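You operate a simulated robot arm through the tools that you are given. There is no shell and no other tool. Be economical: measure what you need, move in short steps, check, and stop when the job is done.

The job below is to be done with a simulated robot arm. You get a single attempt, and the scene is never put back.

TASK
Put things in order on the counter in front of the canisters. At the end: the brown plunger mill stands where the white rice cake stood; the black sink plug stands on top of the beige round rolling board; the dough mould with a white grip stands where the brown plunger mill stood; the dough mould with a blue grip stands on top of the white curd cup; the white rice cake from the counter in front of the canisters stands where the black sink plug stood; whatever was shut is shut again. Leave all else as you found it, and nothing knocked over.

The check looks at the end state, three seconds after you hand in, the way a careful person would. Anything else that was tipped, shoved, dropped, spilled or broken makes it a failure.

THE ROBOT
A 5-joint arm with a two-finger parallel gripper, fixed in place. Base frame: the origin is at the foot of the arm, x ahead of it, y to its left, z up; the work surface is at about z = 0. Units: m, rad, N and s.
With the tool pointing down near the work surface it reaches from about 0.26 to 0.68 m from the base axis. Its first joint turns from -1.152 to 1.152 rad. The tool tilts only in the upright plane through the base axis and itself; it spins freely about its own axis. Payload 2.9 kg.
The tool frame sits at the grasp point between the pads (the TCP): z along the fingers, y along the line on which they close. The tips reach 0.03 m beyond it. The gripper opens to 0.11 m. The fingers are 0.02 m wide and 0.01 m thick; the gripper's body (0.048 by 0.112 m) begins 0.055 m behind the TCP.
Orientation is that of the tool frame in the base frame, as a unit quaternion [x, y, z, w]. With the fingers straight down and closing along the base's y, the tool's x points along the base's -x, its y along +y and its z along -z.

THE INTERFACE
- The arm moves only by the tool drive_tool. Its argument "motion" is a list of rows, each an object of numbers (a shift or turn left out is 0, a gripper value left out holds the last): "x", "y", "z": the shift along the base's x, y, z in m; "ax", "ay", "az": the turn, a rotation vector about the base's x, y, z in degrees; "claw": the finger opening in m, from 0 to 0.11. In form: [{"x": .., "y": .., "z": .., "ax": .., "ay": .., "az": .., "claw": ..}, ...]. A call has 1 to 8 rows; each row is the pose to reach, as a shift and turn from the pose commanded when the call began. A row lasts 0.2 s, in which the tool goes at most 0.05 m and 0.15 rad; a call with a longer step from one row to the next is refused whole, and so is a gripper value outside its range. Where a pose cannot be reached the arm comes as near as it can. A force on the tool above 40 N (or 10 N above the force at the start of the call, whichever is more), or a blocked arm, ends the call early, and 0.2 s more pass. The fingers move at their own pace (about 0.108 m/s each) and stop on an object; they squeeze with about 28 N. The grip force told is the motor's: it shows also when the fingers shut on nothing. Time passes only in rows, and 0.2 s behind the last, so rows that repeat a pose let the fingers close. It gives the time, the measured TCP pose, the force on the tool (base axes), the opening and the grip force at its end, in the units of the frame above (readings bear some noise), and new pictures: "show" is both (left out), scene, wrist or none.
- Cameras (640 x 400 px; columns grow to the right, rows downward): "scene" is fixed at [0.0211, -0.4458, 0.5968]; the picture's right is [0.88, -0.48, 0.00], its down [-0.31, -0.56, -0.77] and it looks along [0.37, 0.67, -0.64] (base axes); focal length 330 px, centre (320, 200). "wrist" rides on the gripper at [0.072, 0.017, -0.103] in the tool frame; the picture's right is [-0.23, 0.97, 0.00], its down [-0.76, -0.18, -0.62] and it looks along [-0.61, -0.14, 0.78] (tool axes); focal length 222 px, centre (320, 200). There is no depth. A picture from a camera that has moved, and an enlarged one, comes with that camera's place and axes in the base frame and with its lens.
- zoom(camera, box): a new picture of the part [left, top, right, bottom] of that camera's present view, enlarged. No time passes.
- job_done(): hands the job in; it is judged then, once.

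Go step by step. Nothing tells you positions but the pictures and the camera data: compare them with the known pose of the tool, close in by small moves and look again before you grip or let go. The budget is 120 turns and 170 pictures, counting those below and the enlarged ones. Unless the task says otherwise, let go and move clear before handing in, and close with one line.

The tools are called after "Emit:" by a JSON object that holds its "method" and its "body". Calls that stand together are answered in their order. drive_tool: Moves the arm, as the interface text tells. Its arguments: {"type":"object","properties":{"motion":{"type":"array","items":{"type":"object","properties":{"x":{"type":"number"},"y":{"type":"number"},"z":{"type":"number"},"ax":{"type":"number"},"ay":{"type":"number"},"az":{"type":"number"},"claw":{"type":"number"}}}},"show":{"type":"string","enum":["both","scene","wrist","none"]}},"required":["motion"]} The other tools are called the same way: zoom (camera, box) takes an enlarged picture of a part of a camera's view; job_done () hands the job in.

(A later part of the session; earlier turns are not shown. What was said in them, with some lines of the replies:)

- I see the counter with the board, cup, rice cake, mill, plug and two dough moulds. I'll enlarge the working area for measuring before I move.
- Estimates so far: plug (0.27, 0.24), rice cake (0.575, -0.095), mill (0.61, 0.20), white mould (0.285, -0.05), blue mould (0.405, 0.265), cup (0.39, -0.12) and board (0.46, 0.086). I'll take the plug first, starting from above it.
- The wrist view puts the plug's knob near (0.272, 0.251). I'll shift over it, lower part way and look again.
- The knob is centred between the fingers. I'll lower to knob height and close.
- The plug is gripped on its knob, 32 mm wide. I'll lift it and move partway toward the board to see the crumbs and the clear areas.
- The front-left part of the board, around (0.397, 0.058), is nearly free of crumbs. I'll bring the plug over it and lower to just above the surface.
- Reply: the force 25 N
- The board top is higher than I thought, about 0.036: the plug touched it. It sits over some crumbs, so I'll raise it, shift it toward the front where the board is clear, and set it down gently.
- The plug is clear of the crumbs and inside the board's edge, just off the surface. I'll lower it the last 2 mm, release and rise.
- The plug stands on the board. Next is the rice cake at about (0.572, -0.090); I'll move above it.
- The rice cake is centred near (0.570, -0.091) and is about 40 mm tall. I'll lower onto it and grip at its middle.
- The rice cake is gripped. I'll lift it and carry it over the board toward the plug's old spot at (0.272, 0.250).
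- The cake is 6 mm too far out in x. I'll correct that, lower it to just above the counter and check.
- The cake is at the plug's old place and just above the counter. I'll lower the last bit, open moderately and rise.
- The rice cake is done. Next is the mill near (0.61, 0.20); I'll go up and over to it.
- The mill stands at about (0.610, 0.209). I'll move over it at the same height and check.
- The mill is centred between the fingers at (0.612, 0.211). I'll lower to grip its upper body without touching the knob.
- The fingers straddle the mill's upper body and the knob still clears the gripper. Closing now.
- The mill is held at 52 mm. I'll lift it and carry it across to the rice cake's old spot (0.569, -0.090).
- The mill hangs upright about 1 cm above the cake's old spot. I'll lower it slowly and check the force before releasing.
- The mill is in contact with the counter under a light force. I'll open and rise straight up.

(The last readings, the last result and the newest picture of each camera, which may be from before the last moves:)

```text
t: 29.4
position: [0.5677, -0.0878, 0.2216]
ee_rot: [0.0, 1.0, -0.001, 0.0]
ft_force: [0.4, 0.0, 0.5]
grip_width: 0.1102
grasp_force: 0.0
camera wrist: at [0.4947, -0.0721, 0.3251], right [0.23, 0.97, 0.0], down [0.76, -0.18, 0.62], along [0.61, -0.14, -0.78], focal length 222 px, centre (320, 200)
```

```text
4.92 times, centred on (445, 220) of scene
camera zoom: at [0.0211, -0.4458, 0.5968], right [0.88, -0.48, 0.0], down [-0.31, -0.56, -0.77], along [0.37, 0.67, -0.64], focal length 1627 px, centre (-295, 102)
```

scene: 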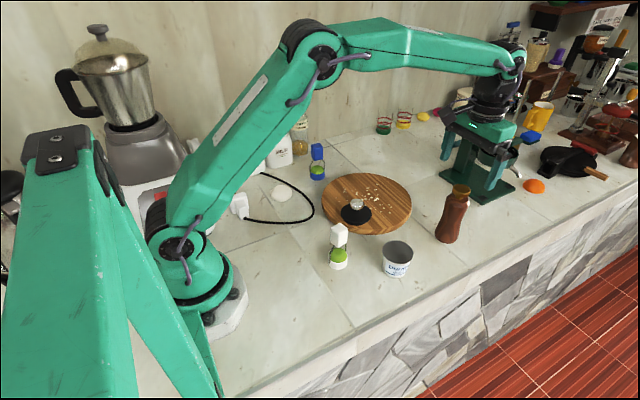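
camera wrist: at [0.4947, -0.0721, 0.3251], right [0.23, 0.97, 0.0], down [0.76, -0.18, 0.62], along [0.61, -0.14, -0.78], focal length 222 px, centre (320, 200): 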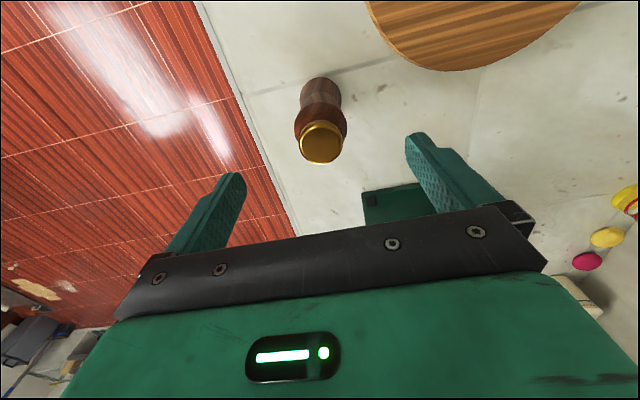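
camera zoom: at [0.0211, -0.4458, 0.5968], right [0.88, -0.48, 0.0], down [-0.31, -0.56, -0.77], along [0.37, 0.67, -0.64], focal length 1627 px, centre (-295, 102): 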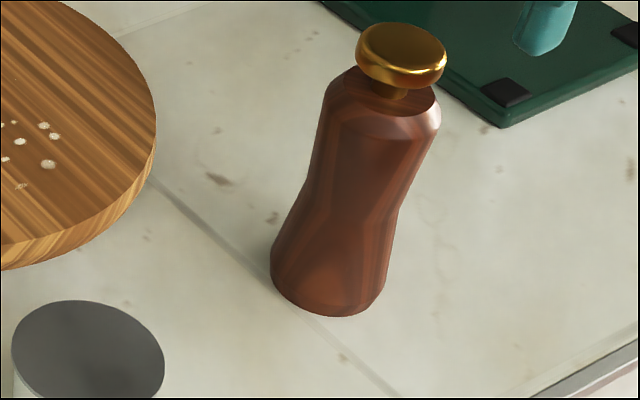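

The mill stands upright on the cake's old spot. Next is the white mould near (0.285, -0.047); I'll move above it to see its orientation.

Emit:
{"method": "drive_tool", "body": {"motion": [{"x": -0.045, "y": 0.006, "z": 0.01}, {"x": -0.09, "y": 0.012, "z": 0.02}, {"x": -0.135, "y": 0.018, "z": 0.02}, {"x": -0.18, "y": 0.024, "z": 0.02}, {"x": -0.225, "y": 0.03, "z": 0.02}, {"x": -0.26, "y": 0.036, "z": 0.02}, {"x": -0.28, "y": 0.042, "z": 0.02}, {"x": -0.28, "y": 0.042, "z": 0.02}]}}

Emit:
{"method": "zoom", "body": {"camera": "scene", "box": [300, 200, 420, 290]}}

```text
t: 31.2
position: [0.2908, -0.0464, 0.2425]
ee_rot: [0.001, 1.0, 0.001, 0.0]
ft_force: [-0.2, -1.0, -0.4]
grip_width: 0.11
grasp_force: 0.0
camera wrist: at [0.2168, -0.0292, 0.3458], right [0.23, 0.97, 0.0], down [0.76, -0.18, 0.62], along [0.61, -0.14, -0.78], focal length 222 px, centre (320, 200)
```

scene: 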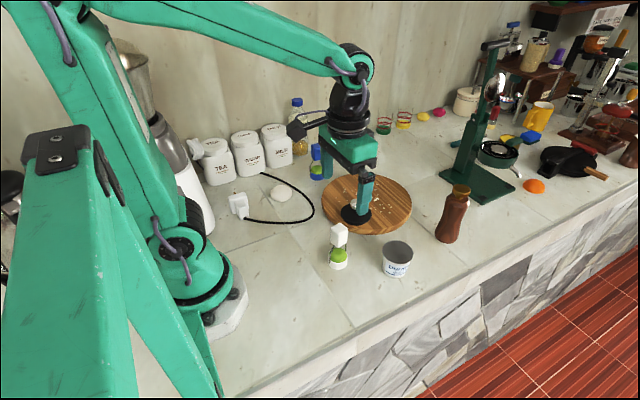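
wrist: 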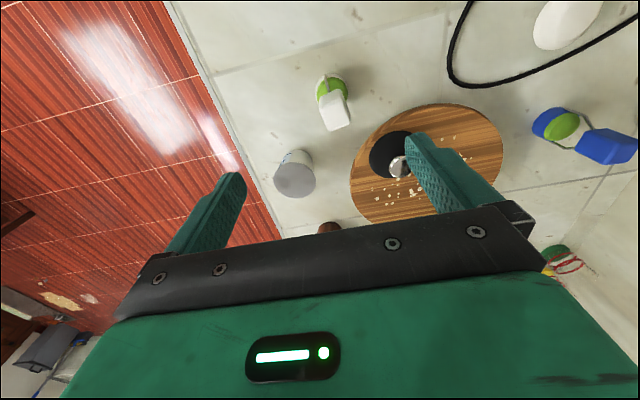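

```text
4.44 times, centred on (360, 245) of scene
camera zoom: at [0.0211, -0.4458, 0.5968], right [0.88, -0.48, 0.0], down [-0.31, -0.56, -0.77], along [0.37, 0.67, -0.64], focal length 1468 px, centre (142, 0)
```

zoom: 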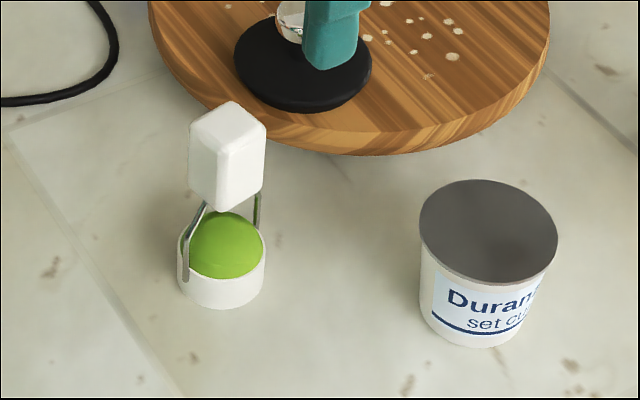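

I'll enlarge the wrist view of the white mould to read its yaw.

Emit:
{"method": "zoom", "body": {"camera": "wrist", "box": [250, 50, 410, 210]}}

```text
2.50 times, centred on (330, 130) of wrist
camera zoom: at [0.2168, -0.0292, 0.3458], right [0.23, 0.97, 0.0], down [0.76, -0.18, 0.62], along [0.61, -0.14, -0.78], focal length 555 px, centre (295, 375)
```

zoom: 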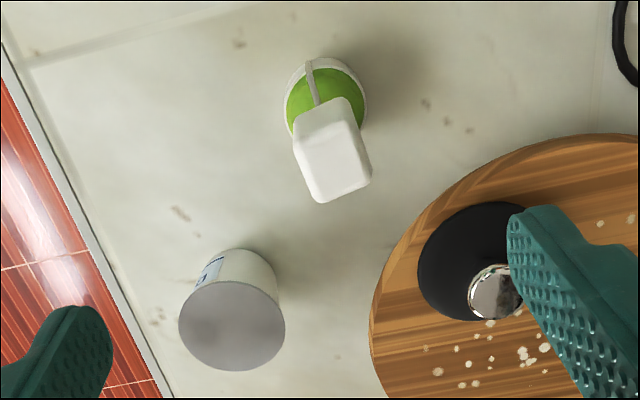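

The white mould's cube grip is at about (0.290, -0.030), its top is near z = 0.11, it is yawed about 9°, and its wires are on the ±x sides. I'll align, lower partway and check.

Emit:
{"method": "drive_tool", "body": {"motion": [{"y": 0.008, "z": -0.02, "az": 5}, {"y": 0.016, "z": -0.05, "az": 9}, {"y": 0.016, "z": -0.08, "az": 9}, {"y": 0.016, "z": -0.08, "az": 9}], "show": "wrist"}}

Emit:
{"method": "zoom", "body": {"camera": "scene", "box": [280, 180, 400, 280]}}

Emit:
{"method": "zoom", "body": {"camera": "wrist", "box": [230, 70, 410, 230]}}

```text
t: 32.2
position: [0.29, -0.0316, 0.1592]
ee_rot: [-0.078, 0.997, 0.0, 0.0]
ft_force: [0.3, -0.6, 0.8]
grip_width: 0.11
grasp_force: 0.0
camera wrist: at [0.2159, -0.0271, 0.2634], right [0.07, 1.0, 0.0], down [0.78, -0.06, 0.62], along [0.62, -0.04, -0.78], focal length 222 px, centre (320, 200)
```

wrist: 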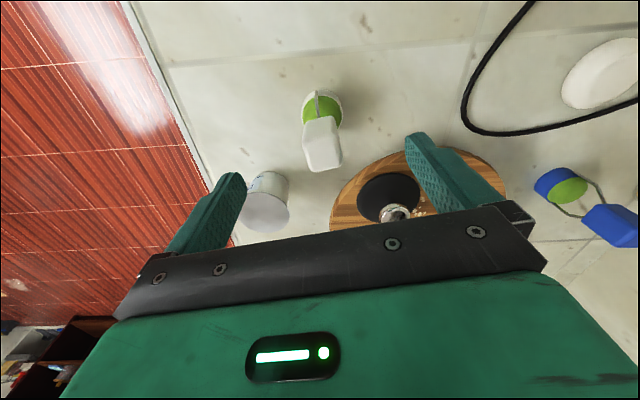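

```text
4.00 times, centred on (340, 230) of scene
camera zoom: at [0.0211, -0.4458, 0.5968], right [0.88, -0.48, 0.0], down [-0.31, -0.56, -0.77], along [0.37, 0.67, -0.64], focal length 1322 px, centre (240, 80)
```

zoom: 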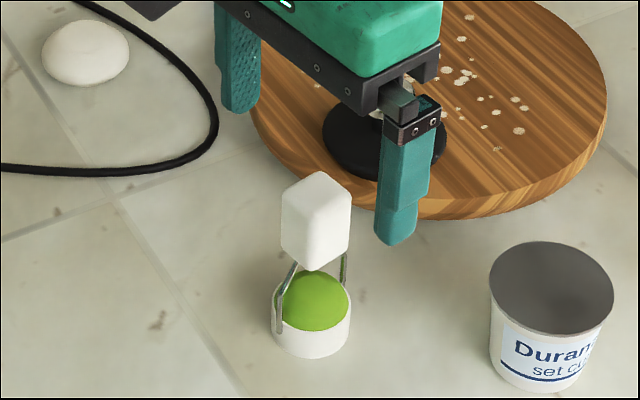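

```text
2.50 times, centred on (320, 150) of wrist
camera zoom: at [0.2159, -0.0271, 0.2634], right [0.07, 1.0, 0.0], down [0.78, -0.06, 0.62], along [0.62, -0.04, -0.78], focal length 555 px, centre (320, 325)
```

zoom: 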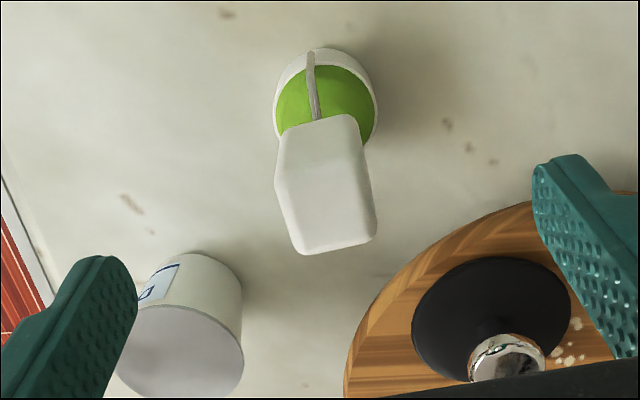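

The cube is centred under the gripper, yawed nearer 12°. I'll turn 3° more, lower to its height and grip.

Emit:
{"method": "drive_tool", "body": {"motion": [{"x": 0.001, "y": 0.001, "z": -0.03, "az": 3}, {"x": 0.001, "y": 0.001, "z": -0.057, "az": 3}, {"x": 0.001, "y": 0.001, "z": -0.057, "az": 3}], "show": "wrist"}}

Emit:
{"method": "zoom", "body": {"camera": "scene", "box": [280, 180, 400, 280]}}

```text
t: 33.0
position: [0.2906, -0.0291, 0.1061]
ee_rot: [-0.104, 0.995, 0.0, 0.0]
ft_force: [-0.1, -0.1, 0.5]
grip_width: 0.1102
grasp_force: 0.0
camera wrist: at [0.2148, -0.0283, 0.2081], right [0.02, 1.0, 0.0], down [0.78, -0.02, 0.62], along [0.62, -0.01, -0.78], focal length 222 px, centre (320, 200)
```

wrist: 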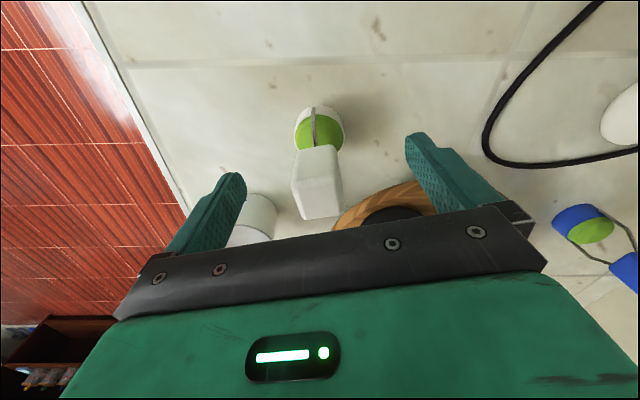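

```text
4.00 times, centred on (340, 230) of scene
camera zoom: at [0.0211, -0.4458, 0.5968], right [0.88, -0.48, 0.0], down [-0.31, -0.56, -0.77], along [0.37, 0.67, -0.64], focal length 1322 px, centre (240, 80)
```

zoom: 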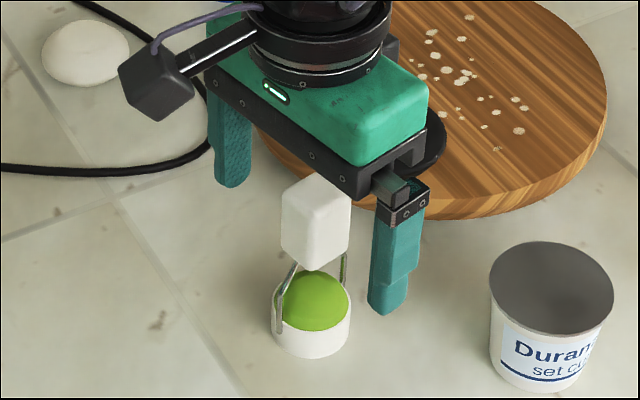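

The cube sits midway between the finger tips. Closing on it.

Emit:
{"method": "drive_tool", "body": {"motion": [{"claw": 0.07}, {"claw": 0.035}, {"claw": 0.015}, {"claw": 0.01}, {"claw": 0.01}], "show": "wrist"}}

Emit:
{"method": "zoom", "body": {"camera": "scene", "box": [280, 180, 400, 280]}}

```text
t: 34.2
position: [0.2897, -0.0298, 0.1047]
ee_rot: [-0.105, 0.994, 0.001, 0.0]
ft_force: [1.0, 0.1, 0.5]
grip_width: 0.0277
grasp_force: 28.2
camera wrist: at [0.2148, -0.0283, 0.2084], right [0.02, 1.0, 0.0], down [0.78, -0.02, 0.62], along [0.62, -0.01, -0.78], focal length 222 px, centre (320, 200)
```

wrist: 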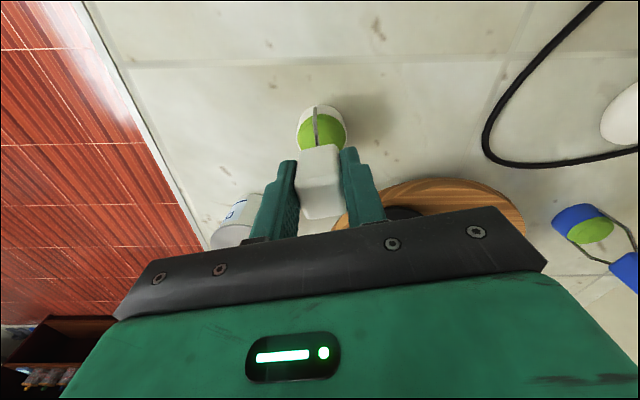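

```text
4.00 times, centred on (340, 230) of scene
camera zoom: at [0.0211, -0.4458, 0.5968], right [0.88, -0.48, 0.0], down [-0.31, -0.56, -0.77], along [0.37, 0.67, -0.64], focal length 1322 px, centre (240, 80)
```

zoom: 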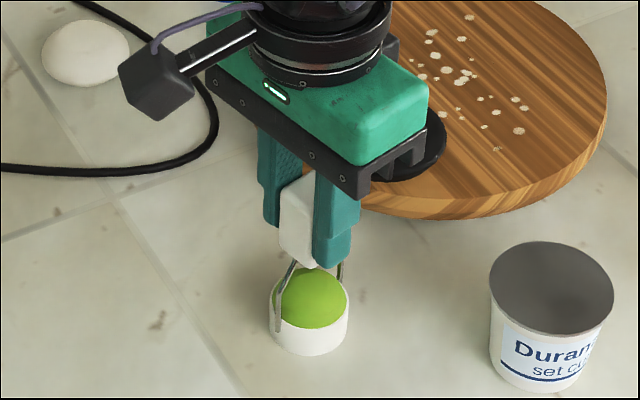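

The white mould is held at 28 mm. I'll lift it clear and carry it over the board toward the mill's old spot (0.611, 0.210).

Emit:
{"method": "drive_tool", "body": {"motion": [{"z": 0.03}, {"z": 0.07}, {"z": 0.105}, {"z": 0.12}, {"x": 0.033, "y": 0.025, "z": 0.12}, {"x": 0.068, "y": 0.05, "z": 0.12}, {"x": 0.103, "y": 0.077, "z": 0.12}, {"x": 0.138, "y": 0.103, "z": 0.12}], "show": "scene"}}

Emit:
{"method": "drive_tool", "body": {"motion": [{"x": 0.035, "y": 0.026}, {"x": 0.07, "y": 0.052}, {"x": 0.105, "y": 0.079}, {"x": 0.14, "y": 0.106}, {"x": 0.17, "y": 0.128}, {"x": 0.184, "y": 0.138}, {"x": 0.184, "y": 0.138, "z": -0.04}, {"x": 0.184, "y": 0.138, "z": -0.08}]}}

Emit:
{"method": "zoom", "body": {"camera": "scene", "box": [340, 90, 460, 180]}}

```text
t: 36.0
position: [0.4261, 0.0727, 0.2235]
ee_rot: [-0.104, 0.995, 0.0, 0.0]
ft_force: [1.1, -0.4, -1.4]
grip_width: 0.0275
grasp_force: 28.3
```

scene: 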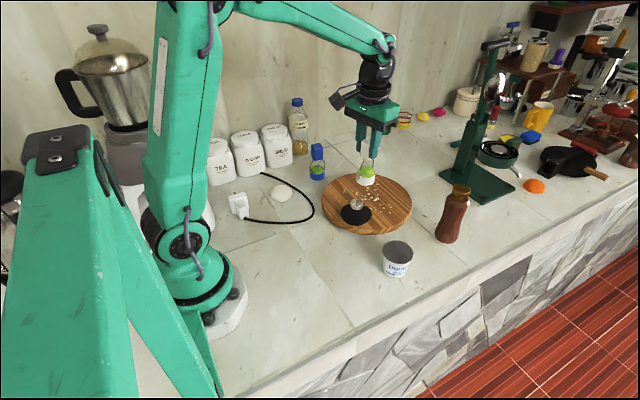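

```text
t: 37.8
position: [0.612, 0.2108, 0.1445]
ee_rot: [-0.104, 0.995, 0.0, 0.0]
ft_force: [0.0, 0.2, -1.4]
grip_width: 0.0277
grasp_force: 27.7
camera wrist: at [0.5379, 0.2109, 0.2487], right [0.02, 1.0, 0.0], down [0.78, -0.02, 0.62], along [0.62, -0.01, -0.78], focal length 222 px, centre (320, 200)
```

scene: 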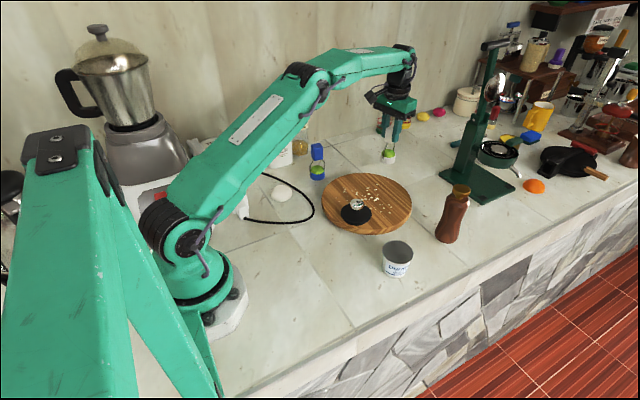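
wrist: 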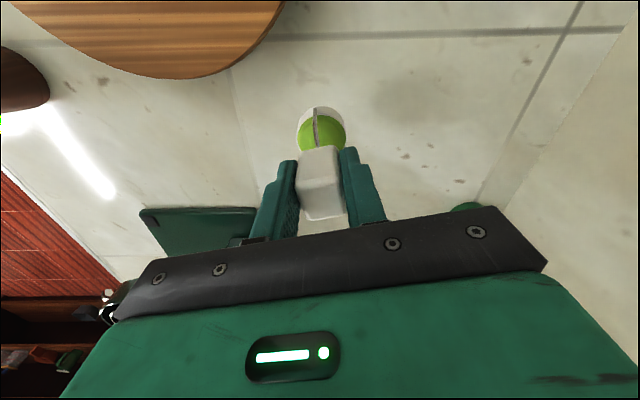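

```text
4.44 times, centred on (400, 135) of scene
camera zoom: at [0.0211, -0.4458, 0.5968], right [0.88, -0.48, 0.0], down [-0.31, -0.56, -0.77], along [0.37, 0.67, -0.64], focal length 1468 px, centre (-36, 489)
```

zoom: 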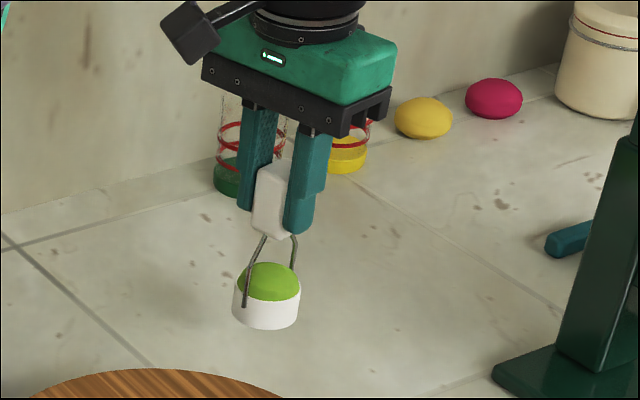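

The mould is upright over the mill's old spot. With a small correction I'll lower it to just above the counter.

Emit:
{"method": "drive_tool", "body": {"motion": [{"x": 0.003, "y": 0.002, "z": -0.02}, {"x": 0.003, "y": 0.002, "z": -0.034}, {"x": 0.003, "y": 0.002, "z": -0.038}, {"x": 0.003, "y": 0.002, "z": -0.0395}, {"x": 0.003, "y": 0.002, "z": -0.0395}], "show": "none"}}

Emit:
{"method": "zoom", "body": {"camera": "scene", "box": [340, 90, 460, 180]}}

```text
t: 39.0
position: [0.6158, 0.2127, 0.1045]
ee_rot: [-0.105, 0.994, 0.0, -0.001]
ft_force: [0.5, 0.5, -1.8]
grip_width: 0.0277
grasp_force: 27.8
```

```text
4.44 times, centred on (400, 135) of scene
camera zoom: at [0.0211, -0.4458, 0.5968], right [0.88, -0.48, 0.0], down [-0.31, -0.56, -0.77], along [0.37, 0.67, -0.64], focal length 1468 px, centre (-36, 489)
```

zoom: 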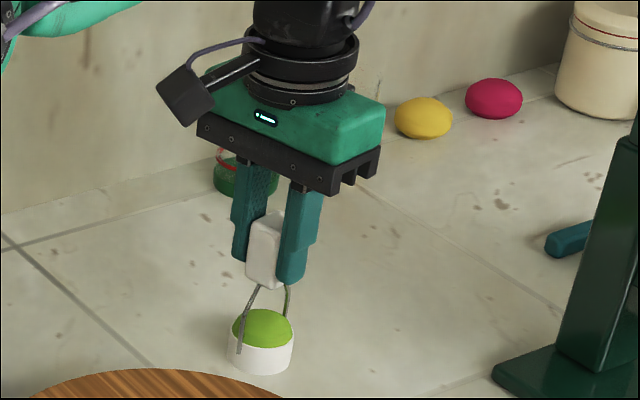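

The base is now where the mill's base was. I'll ease down to contact, release and rise.

Emit:
{"method": "drive_tool", "body": {"motion": [{"x": -0.002, "z": -0.001}, {"x": -0.002, "z": -0.002}, {"x": -0.002, "z": -0.002}], "show": "none"}}

```text
t: 39.8
position: [0.6146, 0.2125, 0.1041]
ee_rot: [-0.105, 0.994, 0.0, 0.001]
ft_force: [3.6, 1.3, 9.8]
grip_width: 0.0274
grasp_force: 28.6
```

Emit:
{"method": "drive_tool", "body": {"motion": [{"z": 0.001}, {"z": 0.001, "claw": 0.05}, {"z": 0.001, "claw": 0.09}, {"z": 0.001, "claw": 0.11}, {"z": 0.04}, {"z": 0.08}, {"z": 0.12}], "show": "wrist"}}

Emit:
{"method": "zoom", "body": {"camera": "scene", "box": [340, 90, 460, 180]}}

```text
t: 41.4
position: [0.6112, 0.2147, 0.2233]
ee_rot: [-0.105, 0.994, 0.0, -0.001]
ft_force: [-0.4, 0.5, -0.1]
grip_width: 0.1101
grasp_force: 0.1
camera wrist: at [0.5374, 0.2151, 0.328], right [0.02, 1.0, 0.0], down [0.78, -0.02, 0.62], along [0.62, -0.01, -0.78], focal length 222 px, centre (320, 200)
```

wrist: 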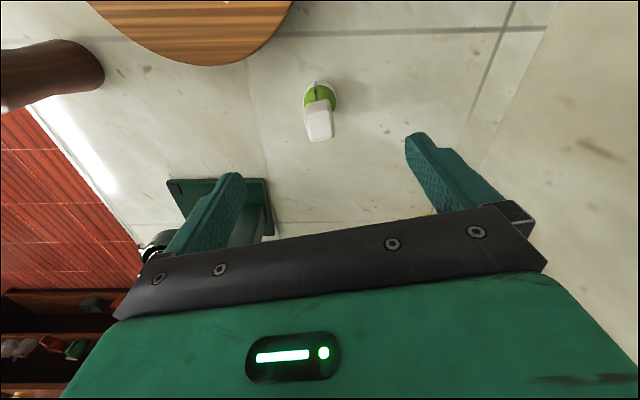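

```text
4.44 times, centred on (400, 135) of scene
camera zoom: at [0.0211, -0.4458, 0.5968], right [0.88, -0.48, 0.0], down [-0.31, -0.56, -0.77], along [0.37, 0.67, -0.64], focal length 1468 px, centre (-36, 489)
```

zoom: 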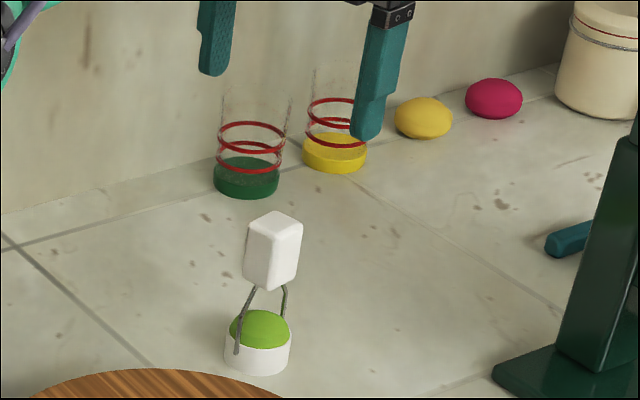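

The white mould stands on the mill's old spot. Now to the blue mould near (0.405, 0.27); I'll move above it to read its yaw.

Emit:
{"method": "drive_tool", "body": {"motion": [{"x": -0.045, "y": 0.012}, {"x": -0.09, "y": 0.025}, {"x": -0.135, "y": 0.04}, {"x": -0.175, "y": 0.05}, {"x": -0.205, "y": 0.056}, {"x": -0.205, "y": 0.056}], "show": "wrist"}}

Emit:
{"method": "zoom", "body": {"camera": "wrist", "box": [250, 50, 410, 190]}}

Emit:
{"method": "zoom", "body": {"camera": "scene", "box": [270, 120, 370, 200]}}

```text
t: 42.8
position: [0.4056, 0.2703, 0.224]
ee_rot: [-0.104, 0.995, 0.0, -0.001]
ft_force: [-0.1, 0.2, -0.4]
grip_width: 0.11
grasp_force: 0.0
camera wrist: at [0.3317, 0.2714, 0.3277], right [0.02, 1.0, 0.0], down [0.78, -0.02, 0.62], along [0.62, -0.01, -0.78], focal length 222 px, centre (320, 200)
```

wrist: 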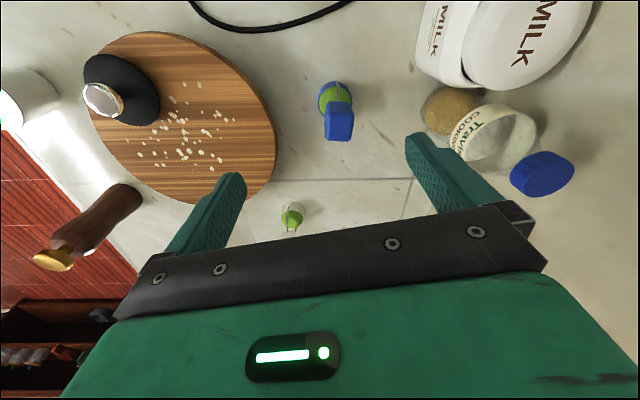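

```text
2.86 times, centred on (330, 120) of wrist
camera zoom: at [0.3317, 0.2714, 0.3277], right [0.02, 1.0, 0.0], down [0.78, -0.02, 0.62], along [0.62, -0.01, -0.78], focal length 635 px, centre (291, 429)
```

zoom: 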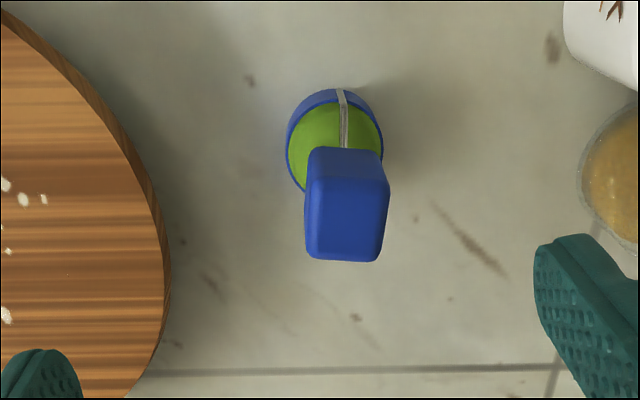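

```text
5.00 times, centred on (320, 160) of scene
camera zoom: at [0.0211, -0.4458, 0.5968], right [0.88, -0.48, 0.0], down [-0.31, -0.56, -0.77], along [0.37, 0.67, -0.64], focal length 1652 px, centre (320, 400)
```

zoom: 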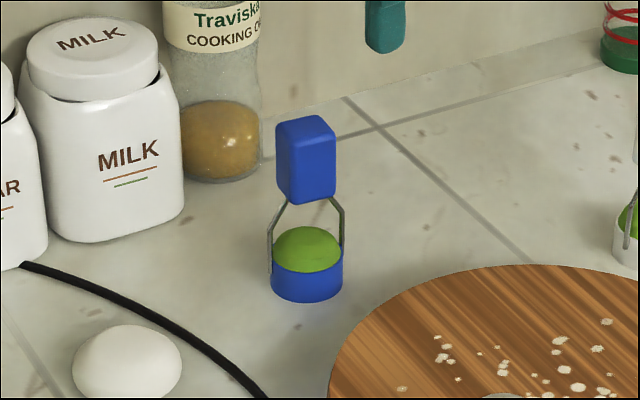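

The blue mould is at about (0.412, 0.291), yawed about -7°, with its wires on the ±x sides. I'll align by turning -19° and lower partway.

Emit:
{"method": "drive_tool", "body": {"motion": [{"x": 0.003, "y": 0.007, "az": -7}, {"x": 0.006, "y": 0.014, "z": -0.02, "az": -14}, {"x": 0.007, "y": 0.021, "z": -0.05, "az": -19}, {"x": 0.007, "y": 0.021, "z": -0.07, "az": -19}, {"x": 0.007, "y": 0.021, "z": -0.07, "az": -19}], "show": "none"}}

Emit:
{"method": "zoom", "body": {"camera": "wrist", "box": [230, 70, 410, 230]}}

Emit:
{"method": "zoom", "body": {"camera": "scene", "box": [270, 120, 370, 200]}}

```text
t: 44.0
position: [0.4138, 0.2905, 0.1502]
ee_rot: [0.061, 0.998, 0.0, 0.001]
ft_force: [0.0, 1.2, 0.1]
grip_width: 0.1101
grasp_force: 0.0
```

```text
2.50 times, centred on (320, 150) of wrist
camera zoom: at [0.344, 0.3159, 0.2545], right [0.34, 0.94, 0.0], down [0.73, -0.27, 0.62], along [0.58, -0.21, -0.78], focal length 555 px, centre (320, 325)
```

zoom: 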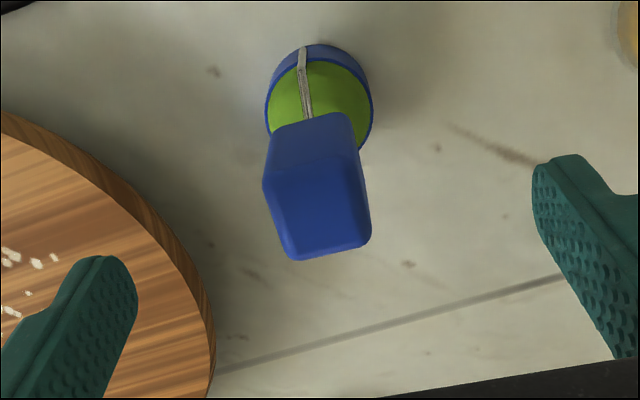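

```text
5.00 times, centred on (320, 160) of scene
camera zoom: at [0.0211, -0.4458, 0.5968], right [0.88, -0.48, 0.0], down [-0.31, -0.56, -0.77], along [0.37, 0.67, -0.64], focal length 1652 px, centre (320, 400)
```

zoom: 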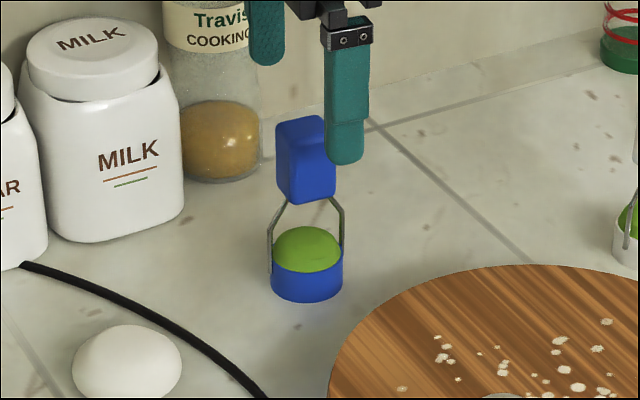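

Aligned and centred. I'll lower to the cube and check before closing.

Emit:
{"method": "drive_tool", "body": {"motion": [{"x": -0.001, "z": -0.025}, {"x": -0.001, "z": -0.045}, {"x": -0.001, "z": -0.045, "claw": 0.08}, {"x": -0.001, "z": -0.045, "claw": 0.06}], "show": "wrist"}}

Emit:
{"method": "zoom", "body": {"camera": "scene", "box": [270, 120, 370, 200]}}

```text
t: 45.0
position: [0.4146, 0.2897, 0.1053]
ee_rot: [0.061, 0.998, 0.0, 0.001]
ft_force: [0.0, -0.6, -0.1]
grip_width: 0.0598
grasp_force: 0.0
camera wrist: at [0.344, 0.3148, 0.2093], right [0.34, 0.94, 0.0], down [0.73, -0.27, 0.62], along [0.59, -0.21, -0.78], focal length 222 px, centre (320, 200)
```

wrist: 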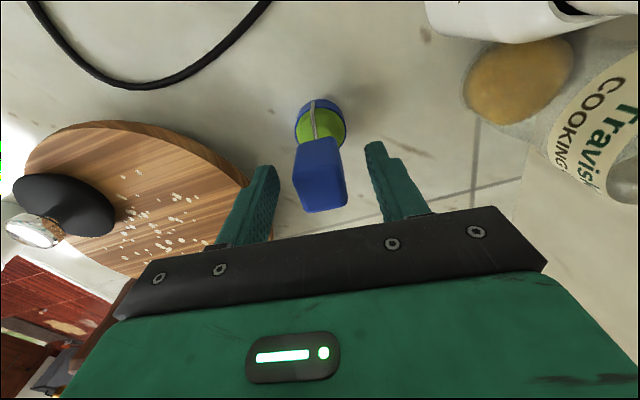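

```text
5.00 times, centred on (320, 160) of scene
camera zoom: at [0.0211, -0.4458, 0.5968], right [0.88, -0.48, 0.0], down [-0.31, -0.56, -0.77], along [0.37, 0.67, -0.64], focal length 1652 px, centre (320, 400)
```

zoom: 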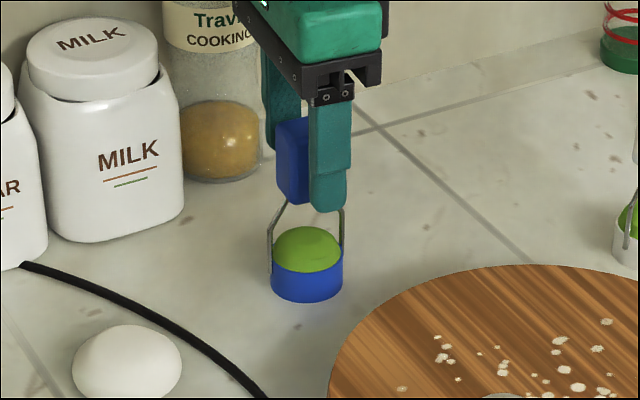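

Still well centred. Closing on the blue cube.

Emit:
{"method": "drive_tool", "body": {"motion": [{"z": 0.002, "claw": 0.04}, {"z": 0.002, "claw": 0.02}, {"z": 0.002, "claw": 0.01}, {"z": 0.002, "claw": 0.01}], "show": "wrist"}}

Emit:
{"method": "zoom", "body": {"camera": "scene", "box": [340, 220, 440, 300]}}

```text
t: 46.0
position: [0.4148, 0.2904, 0.1075]
ee_rot: [0.061, 0.998, 0.0, 0.0]
ft_force: [-0.2, 0.6, -0.1]
grip_width: 0.0278
grasp_force: 28.0
camera wrist: at [0.3445, 0.315, 0.2115], right [0.34, 0.94, 0.0], down [0.73, -0.27, 0.62], along [0.59, -0.21, -0.78], focal length 222 px, centre (320, 200)
```

wrist: 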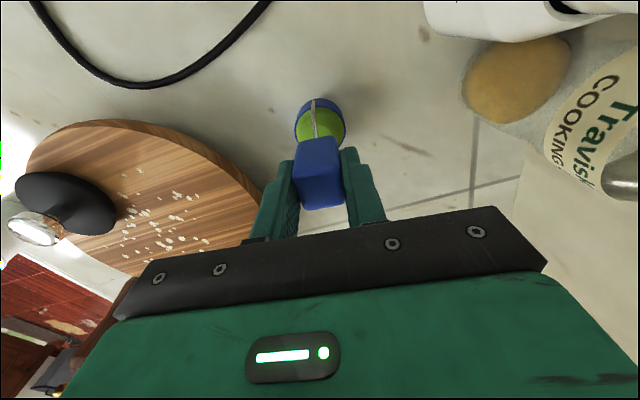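

```text
5.00 times, centred on (390, 260) of scene
camera zoom: at [0.0211, -0.4458, 0.5968], right [0.88, -0.48, 0.0], down [-0.31, -0.56, -0.77], along [0.37, 0.67, -0.64], focal length 1652 px, centre (-30, -100)
```

zoom: 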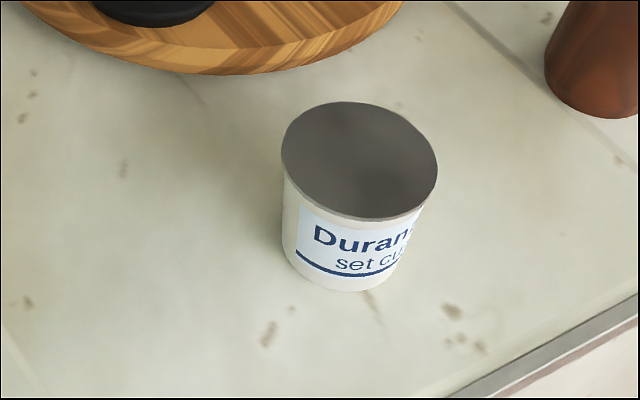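

The blue mould is held. I'll lift it and carry it over the board to above the curd cup, which I place at (0.388, -0.106).

Emit:
{"method": "drive_tool", "body": {"motion": [{"z": 0.035}, {"z": 0.075}, {"z": 0.115}, {"z": 0.13}, {"x": -0.002, "y": -0.035, "z": 0.13}, {"x": -0.004, "y": -0.08, "z": 0.13}, {"x": -0.006, "y": -0.125, "z": 0.13}, {"x": -0.008, "y": -0.17, "z": 0.13}], "show": "none"}}

Emit:
{"method": "drive_tool", "body": {"motion": [{"x": -0.003, "y": -0.045}, {"x": -0.006, "y": -0.09}, {"x": -0.009, "y": -0.135}, {"x": -0.012, "y": -0.18}, {"x": -0.014, "y": -0.215}, {"x": -0.014, "y": -0.228}, {"x": -0.014, "y": -0.228}]}}

Emit:
{"method": "zoom", "body": {"camera": "scene", "box": [330, 180, 450, 290]}}

Emit:
{"method": "zoom", "body": {"camera": "wrist", "box": [240, 50, 400, 210]}}

```text
t: 47.8
position: [0.4078, 0.1173, 0.2397]
ee_rot: [0.061, 0.998, 0.0, 0.0]
ft_force: [-0.2, -1.6, -2.1]
grip_width: 0.0276
grasp_force: 28.4
```

```text
t: 49.4
position: [0.3938, -0.1091, 0.2389]
ee_rot: [0.061, 0.998, -0.001, 0.0]
ft_force: [-0.2, 0.4, -1.2]
grip_width: 0.0274
grasp_force: 28.3
camera wrist: at [0.3224, -0.0839, 0.3427], right [0.34, 0.94, 0.0], down [0.73, -0.27, 0.62], along [0.59, -0.21, -0.78], focal length 222 px, centre (320, 200)
```

scene: 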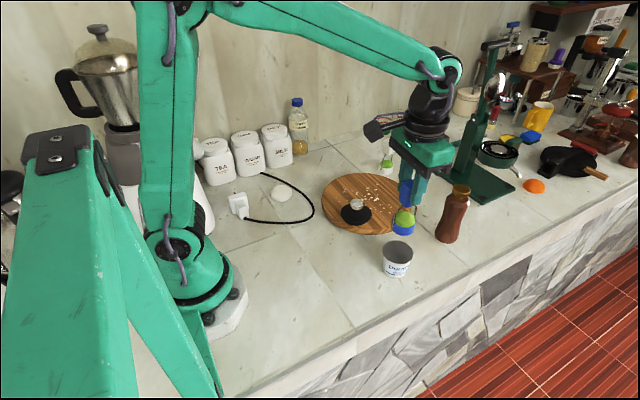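
wrist: 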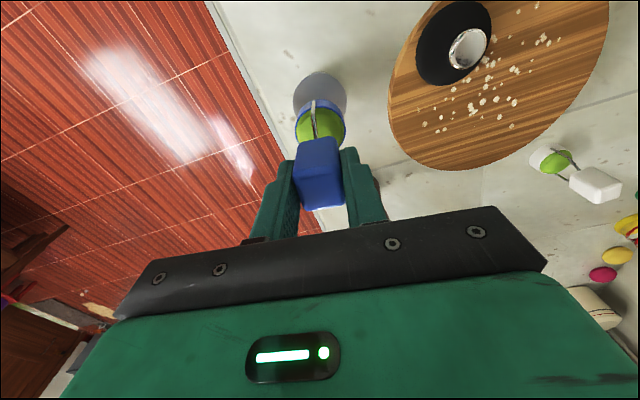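

```text
3.64 times, centred on (390, 235) of scene
camera zoom: at [0.0211, -0.4458, 0.5968], right [0.88, -0.48, 0.0], down [-0.31, -0.56, -0.77], along [0.37, 0.67, -0.64], focal length 1202 px, centre (66, 73)
```

zoom: 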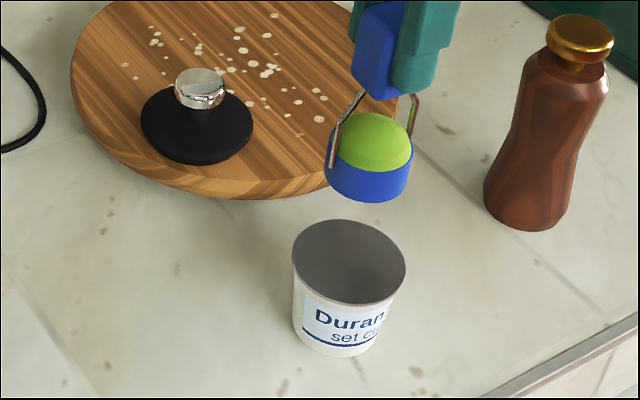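

```text
2.50 times, centred on (320, 130) of wrist
camera zoom: at [0.3224, -0.0839, 0.3427], right [0.34, 0.94, 0.0], down [0.73, -0.27, 0.62], along [0.59, -0.21, -0.78], focal length 555 px, centre (320, 375)
```

zoom: 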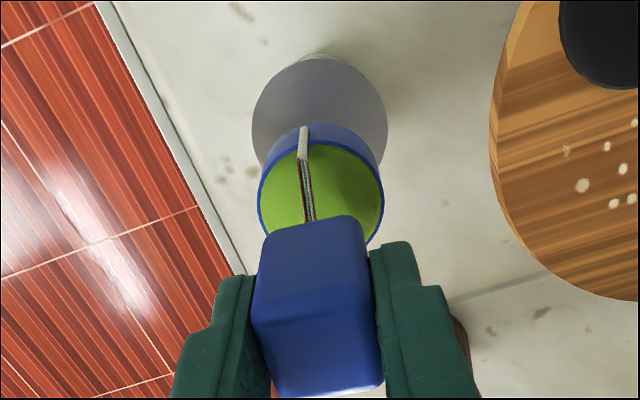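

The mould's base lines up with the cup's lid at (0.388, -0.106). I'll lower to about 1 cm above the lid and check from the side.

Emit:
{"method": "drive_tool", "body": {"motion": [{"x": 0.001, "z": -0.03}, {"x": 0.001, "z": -0.048}, {"x": 0.001, "z": -0.054}, {"x": 0.001, "z": -0.054}], "show": "none"}}

Emit:
{"method": "zoom", "body": {"camera": "scene", "box": [330, 180, 450, 290]}}

Emit:
{"method": "zoom", "body": {"camera": "wrist", "box": [240, 50, 400, 210]}}

```text
t: 50.4
position: [0.3931, -0.1105, 0.1857]
ee_rot: [0.061, 0.998, 0.0, 0.0]
ft_force: [0.3, -0.4, -1.5]
grip_width: 0.0276
grasp_force: 27.7
```

```text
3.64 times, centred on (390, 235) of scene
camera zoom: at [0.0211, -0.4458, 0.5968], right [0.88, -0.48, 0.0], down [-0.31, -0.56, -0.77], along [0.37, 0.67, -0.64], focal length 1202 px, centre (66, 73)
```

zoom: 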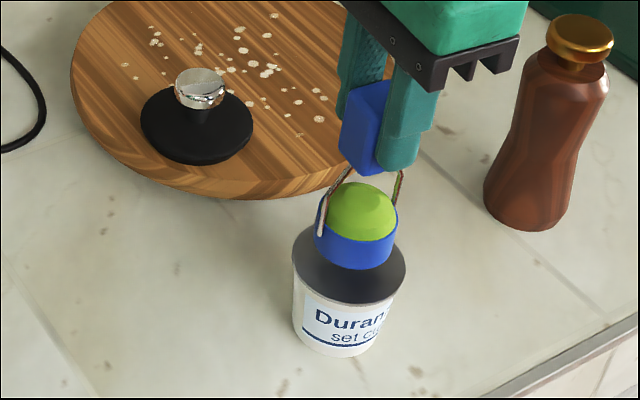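

```text
2.50 times, centred on (320, 130) of wrist
camera zoom: at [0.323, -0.0848, 0.2897], right [0.34, 0.94, 0.0], down [0.73, -0.27, 0.62], along [0.59, -0.21, -0.78], focal length 555 px, centre (320, 375)
```

zoom: 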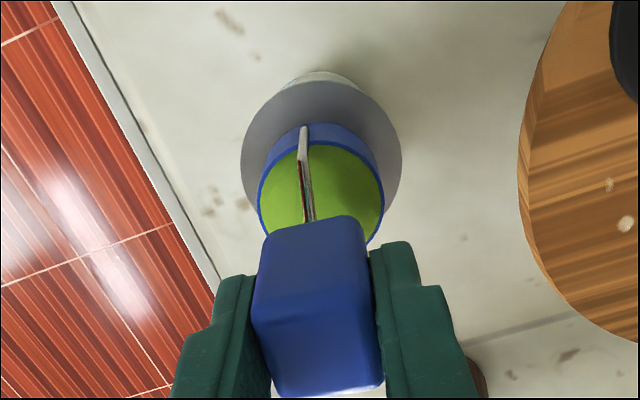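

Well centred over the lid. I'll lower in small steps until light contact.

Emit:
{"method": "drive_tool", "body": {"motion": [{"x": -0.002, "y": 0.001, "z": -0.004}, {"x": -0.002, "y": 0.001, "z": -0.007}, {"x": -0.002, "y": 0.001, "z": -0.009}, {"x": -0.002, "y": 0.001, "z": -0.009}], "show": "none"}}

Emit:
{"method": "zoom", "body": {"camera": "scene", "box": [350, 205, 430, 285]}}

```text
t: 51.4
position: [0.392, -0.109, 0.1757]
ee_rot: [0.061, 0.998, 0.0, 0.001]
ft_force: [-0.2, -0.6, -1.5]
grip_width: 0.0274
grasp_force: 28.1
```

```text
5.00 times, centred on (390, 245) of scene
camera zoom: at [0.0211, -0.4458, 0.5968], right [0.88, -0.48, 0.0], down [-0.31, -0.56, -0.77], along [0.37, 0.67, -0.64], focal length 1652 px, centre (-30, -25)
```

zoom: 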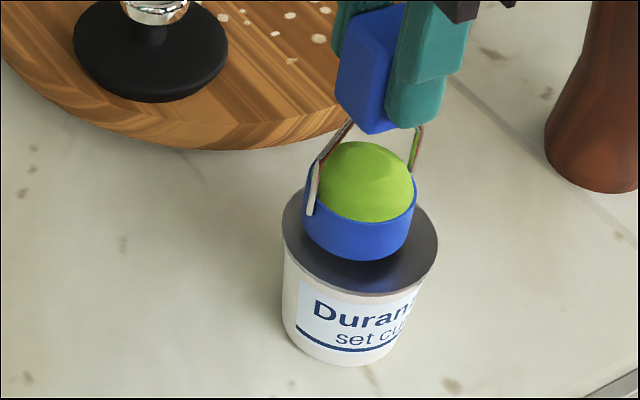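

Still a few millimetres above the lid and centred. I'll continue down gently.

Emit:
{"method": "drive_tool", "body": {"motion": [{"z": -0.002}, {"z": -0.003}, {"z": -0.004}, {"z": -0.004}], "show": "none"}}

Emit:
{"method": "zoom", "body": {"camera": "scene", "box": [350, 205, 430, 285]}}

```text
t: 52.4
position: [0.3913, -0.1075, 0.1724]
ee_rot: [0.061, 0.998, 0.0, 0.0]
ft_force: [0.6, 0.0, -1.4]
grip_width: 0.0277
grasp_force: 28.4
```

```text
5.00 times, centred on (390, 245) of scene
camera zoom: at [0.0211, -0.4458, 0.5968], right [0.88, -0.48, 0.0], down [-0.31, -0.56, -0.77], along [0.37, 0.67, -0.64], focal length 1652 px, centre (-30, -25)
```

zoom: 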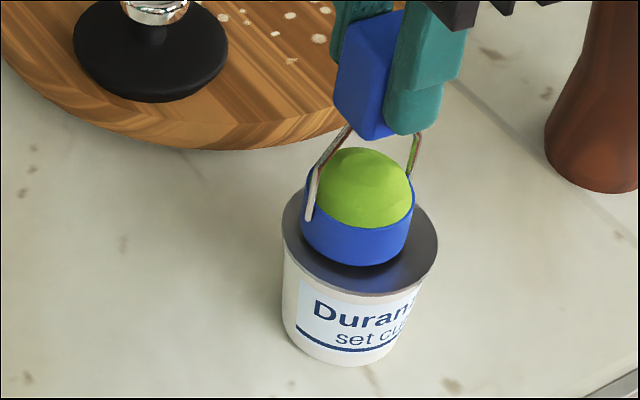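

Emit:
{"method": "drive_tool", "body": {"motion": [{"z": -0.001}, {"z": -0.002}, {"z": -0.003}, {"z": -0.003}], "show": "none"}}

Emit:
{"method": "zoom", "body": {"camera": "scene", "box": [350, 205, 430, 285]}}

```text
t: 53.4
position: [0.392, -0.1082, 0.1699]
ee_rot: [0.06, 0.998, 0.0, 0.0]
ft_force: [-0.3, 0.1, -1.5]
grip_width: 0.0275
grasp_force: 28.3
```

```text
5.00 times, centred on (390, 245) of scene
camera zoom: at [0.0211, -0.4458, 0.5968], right [0.88, -0.48, 0.0], down [-0.31, -0.56, -0.77], along [0.37, 0.67, -0.64], focal length 1652 px, centre (-30, -25)
```

zoom: 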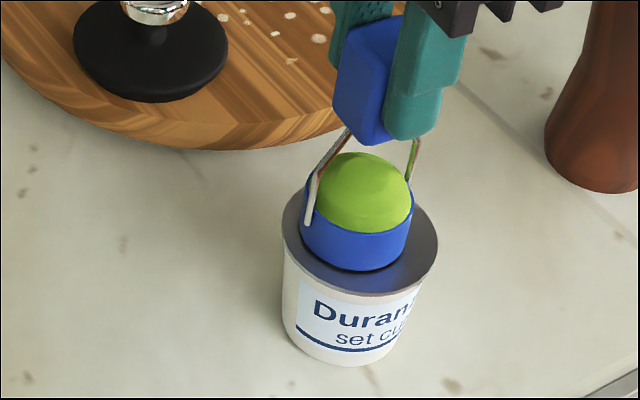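

The base is very close to the lid now; 1 mm steps until contact.

Emit:
{"method": "drive_tool", "body": {"motion": [{"z": -0.001}, {"z": -0.0015}, {"z": -0.002}, {"z": -0.002}], "show": "none"}}

Emit:
{"method": "zoom", "body": {"camera": "scene", "box": [350, 205, 430, 285]}}

```text
t: 54.4
position: [0.3916, -0.1075, 0.1679]
ee_rot: [0.061, 0.998, 0.0, 0.0]
ft_force: [-5.0, 2.1, 16.4]
grip_width: 0.0274
grasp_force: 27.8
```

```text
5.00 times, centred on (390, 245) of scene
camera zoom: at [0.021, -0.4458, 0.5968], right [0.88, -0.48, 0.0], down [-0.31, -0.56, -0.77], along [0.37, 0.67, -0.64], focal length 1652 px, centre (-30, -25)
```

zoom: 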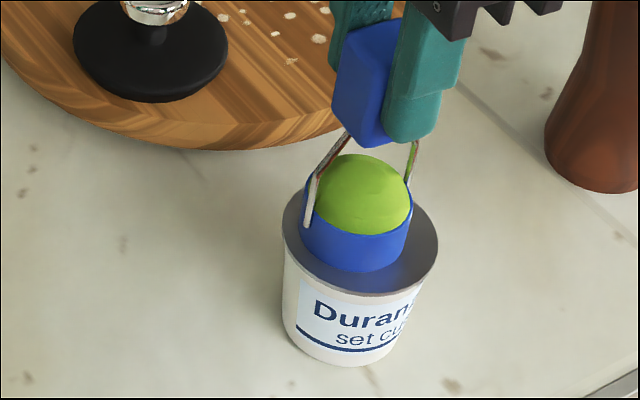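

Contact with the lid. I'll relieve the pressure by 1.5 mm, release slowly and rise.

Emit:
{"method": "drive_tool", "body": {"motion": [{"z": 0.0015}, {"z": 0.0015}, {"z": 0.0015, "claw": 0.04}, {"z": 0.0015, "claw": 0.06}, {"z": 0.0015, "claw": 0.08}, {"z": 0.04, "claw": 0.08}, {"z": 0.08, "claw": 0.08}, {"z": 0.11, "claw": 0.08}], "show": "both"}}

Emit:
{"method": "zoom", "body": {"camera": "scene", "box": [350, 185, 450, 285]}}

```text
t: 56.2
position: [0.3911, -0.1089, 0.2769]
ee_rot: [0.062, 0.998, 0.0, 0.0]
ft_force: [0.2, -0.3, -0.2]
grip_width: 0.0801
grasp_force: 0.1
camera wrist: at [0.3207, -0.0846, 0.3817], right [0.34, 0.94, 0.0], down [0.73, -0.27, 0.62], along [0.58, -0.21, -0.78], focal length 222 px, centre (320, 200)
```

scene: 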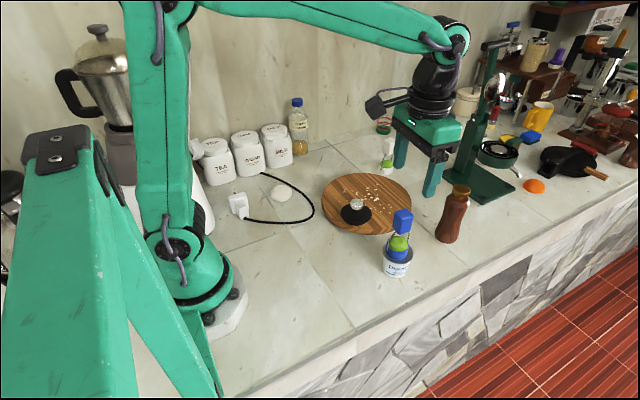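
wrist: 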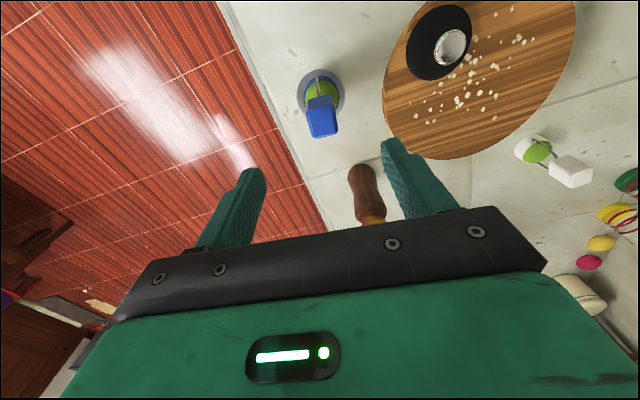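

```text
4.00 times, centred on (400, 235) of scene
camera zoom: at [0.0211, -0.4458, 0.5968], right [0.88, -0.48, 0.0], down [-0.31, -0.56, -0.77], along [0.37, 0.67, -0.64], focal length 1322 px, centre (0, 60)
```

zoom: 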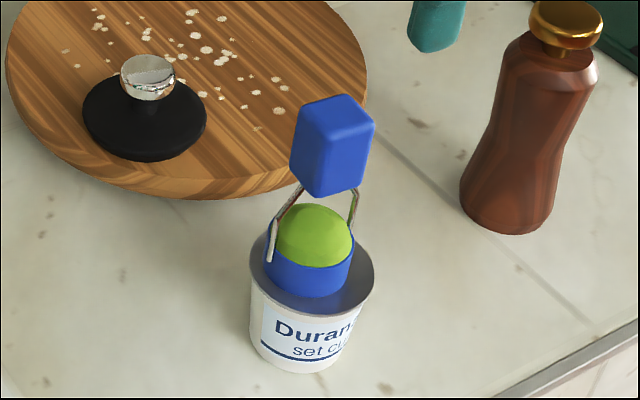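

All five items stand upright in their places, nothing was opened, and the arm is clear, so I'm handing in.

Emit:
{"method": "job_done", "body": {}}

```text
The job is handed in.
```

I handed the job in with all five items upright in their places, and nothing else was moved, opened or knocked over as far as I could see.
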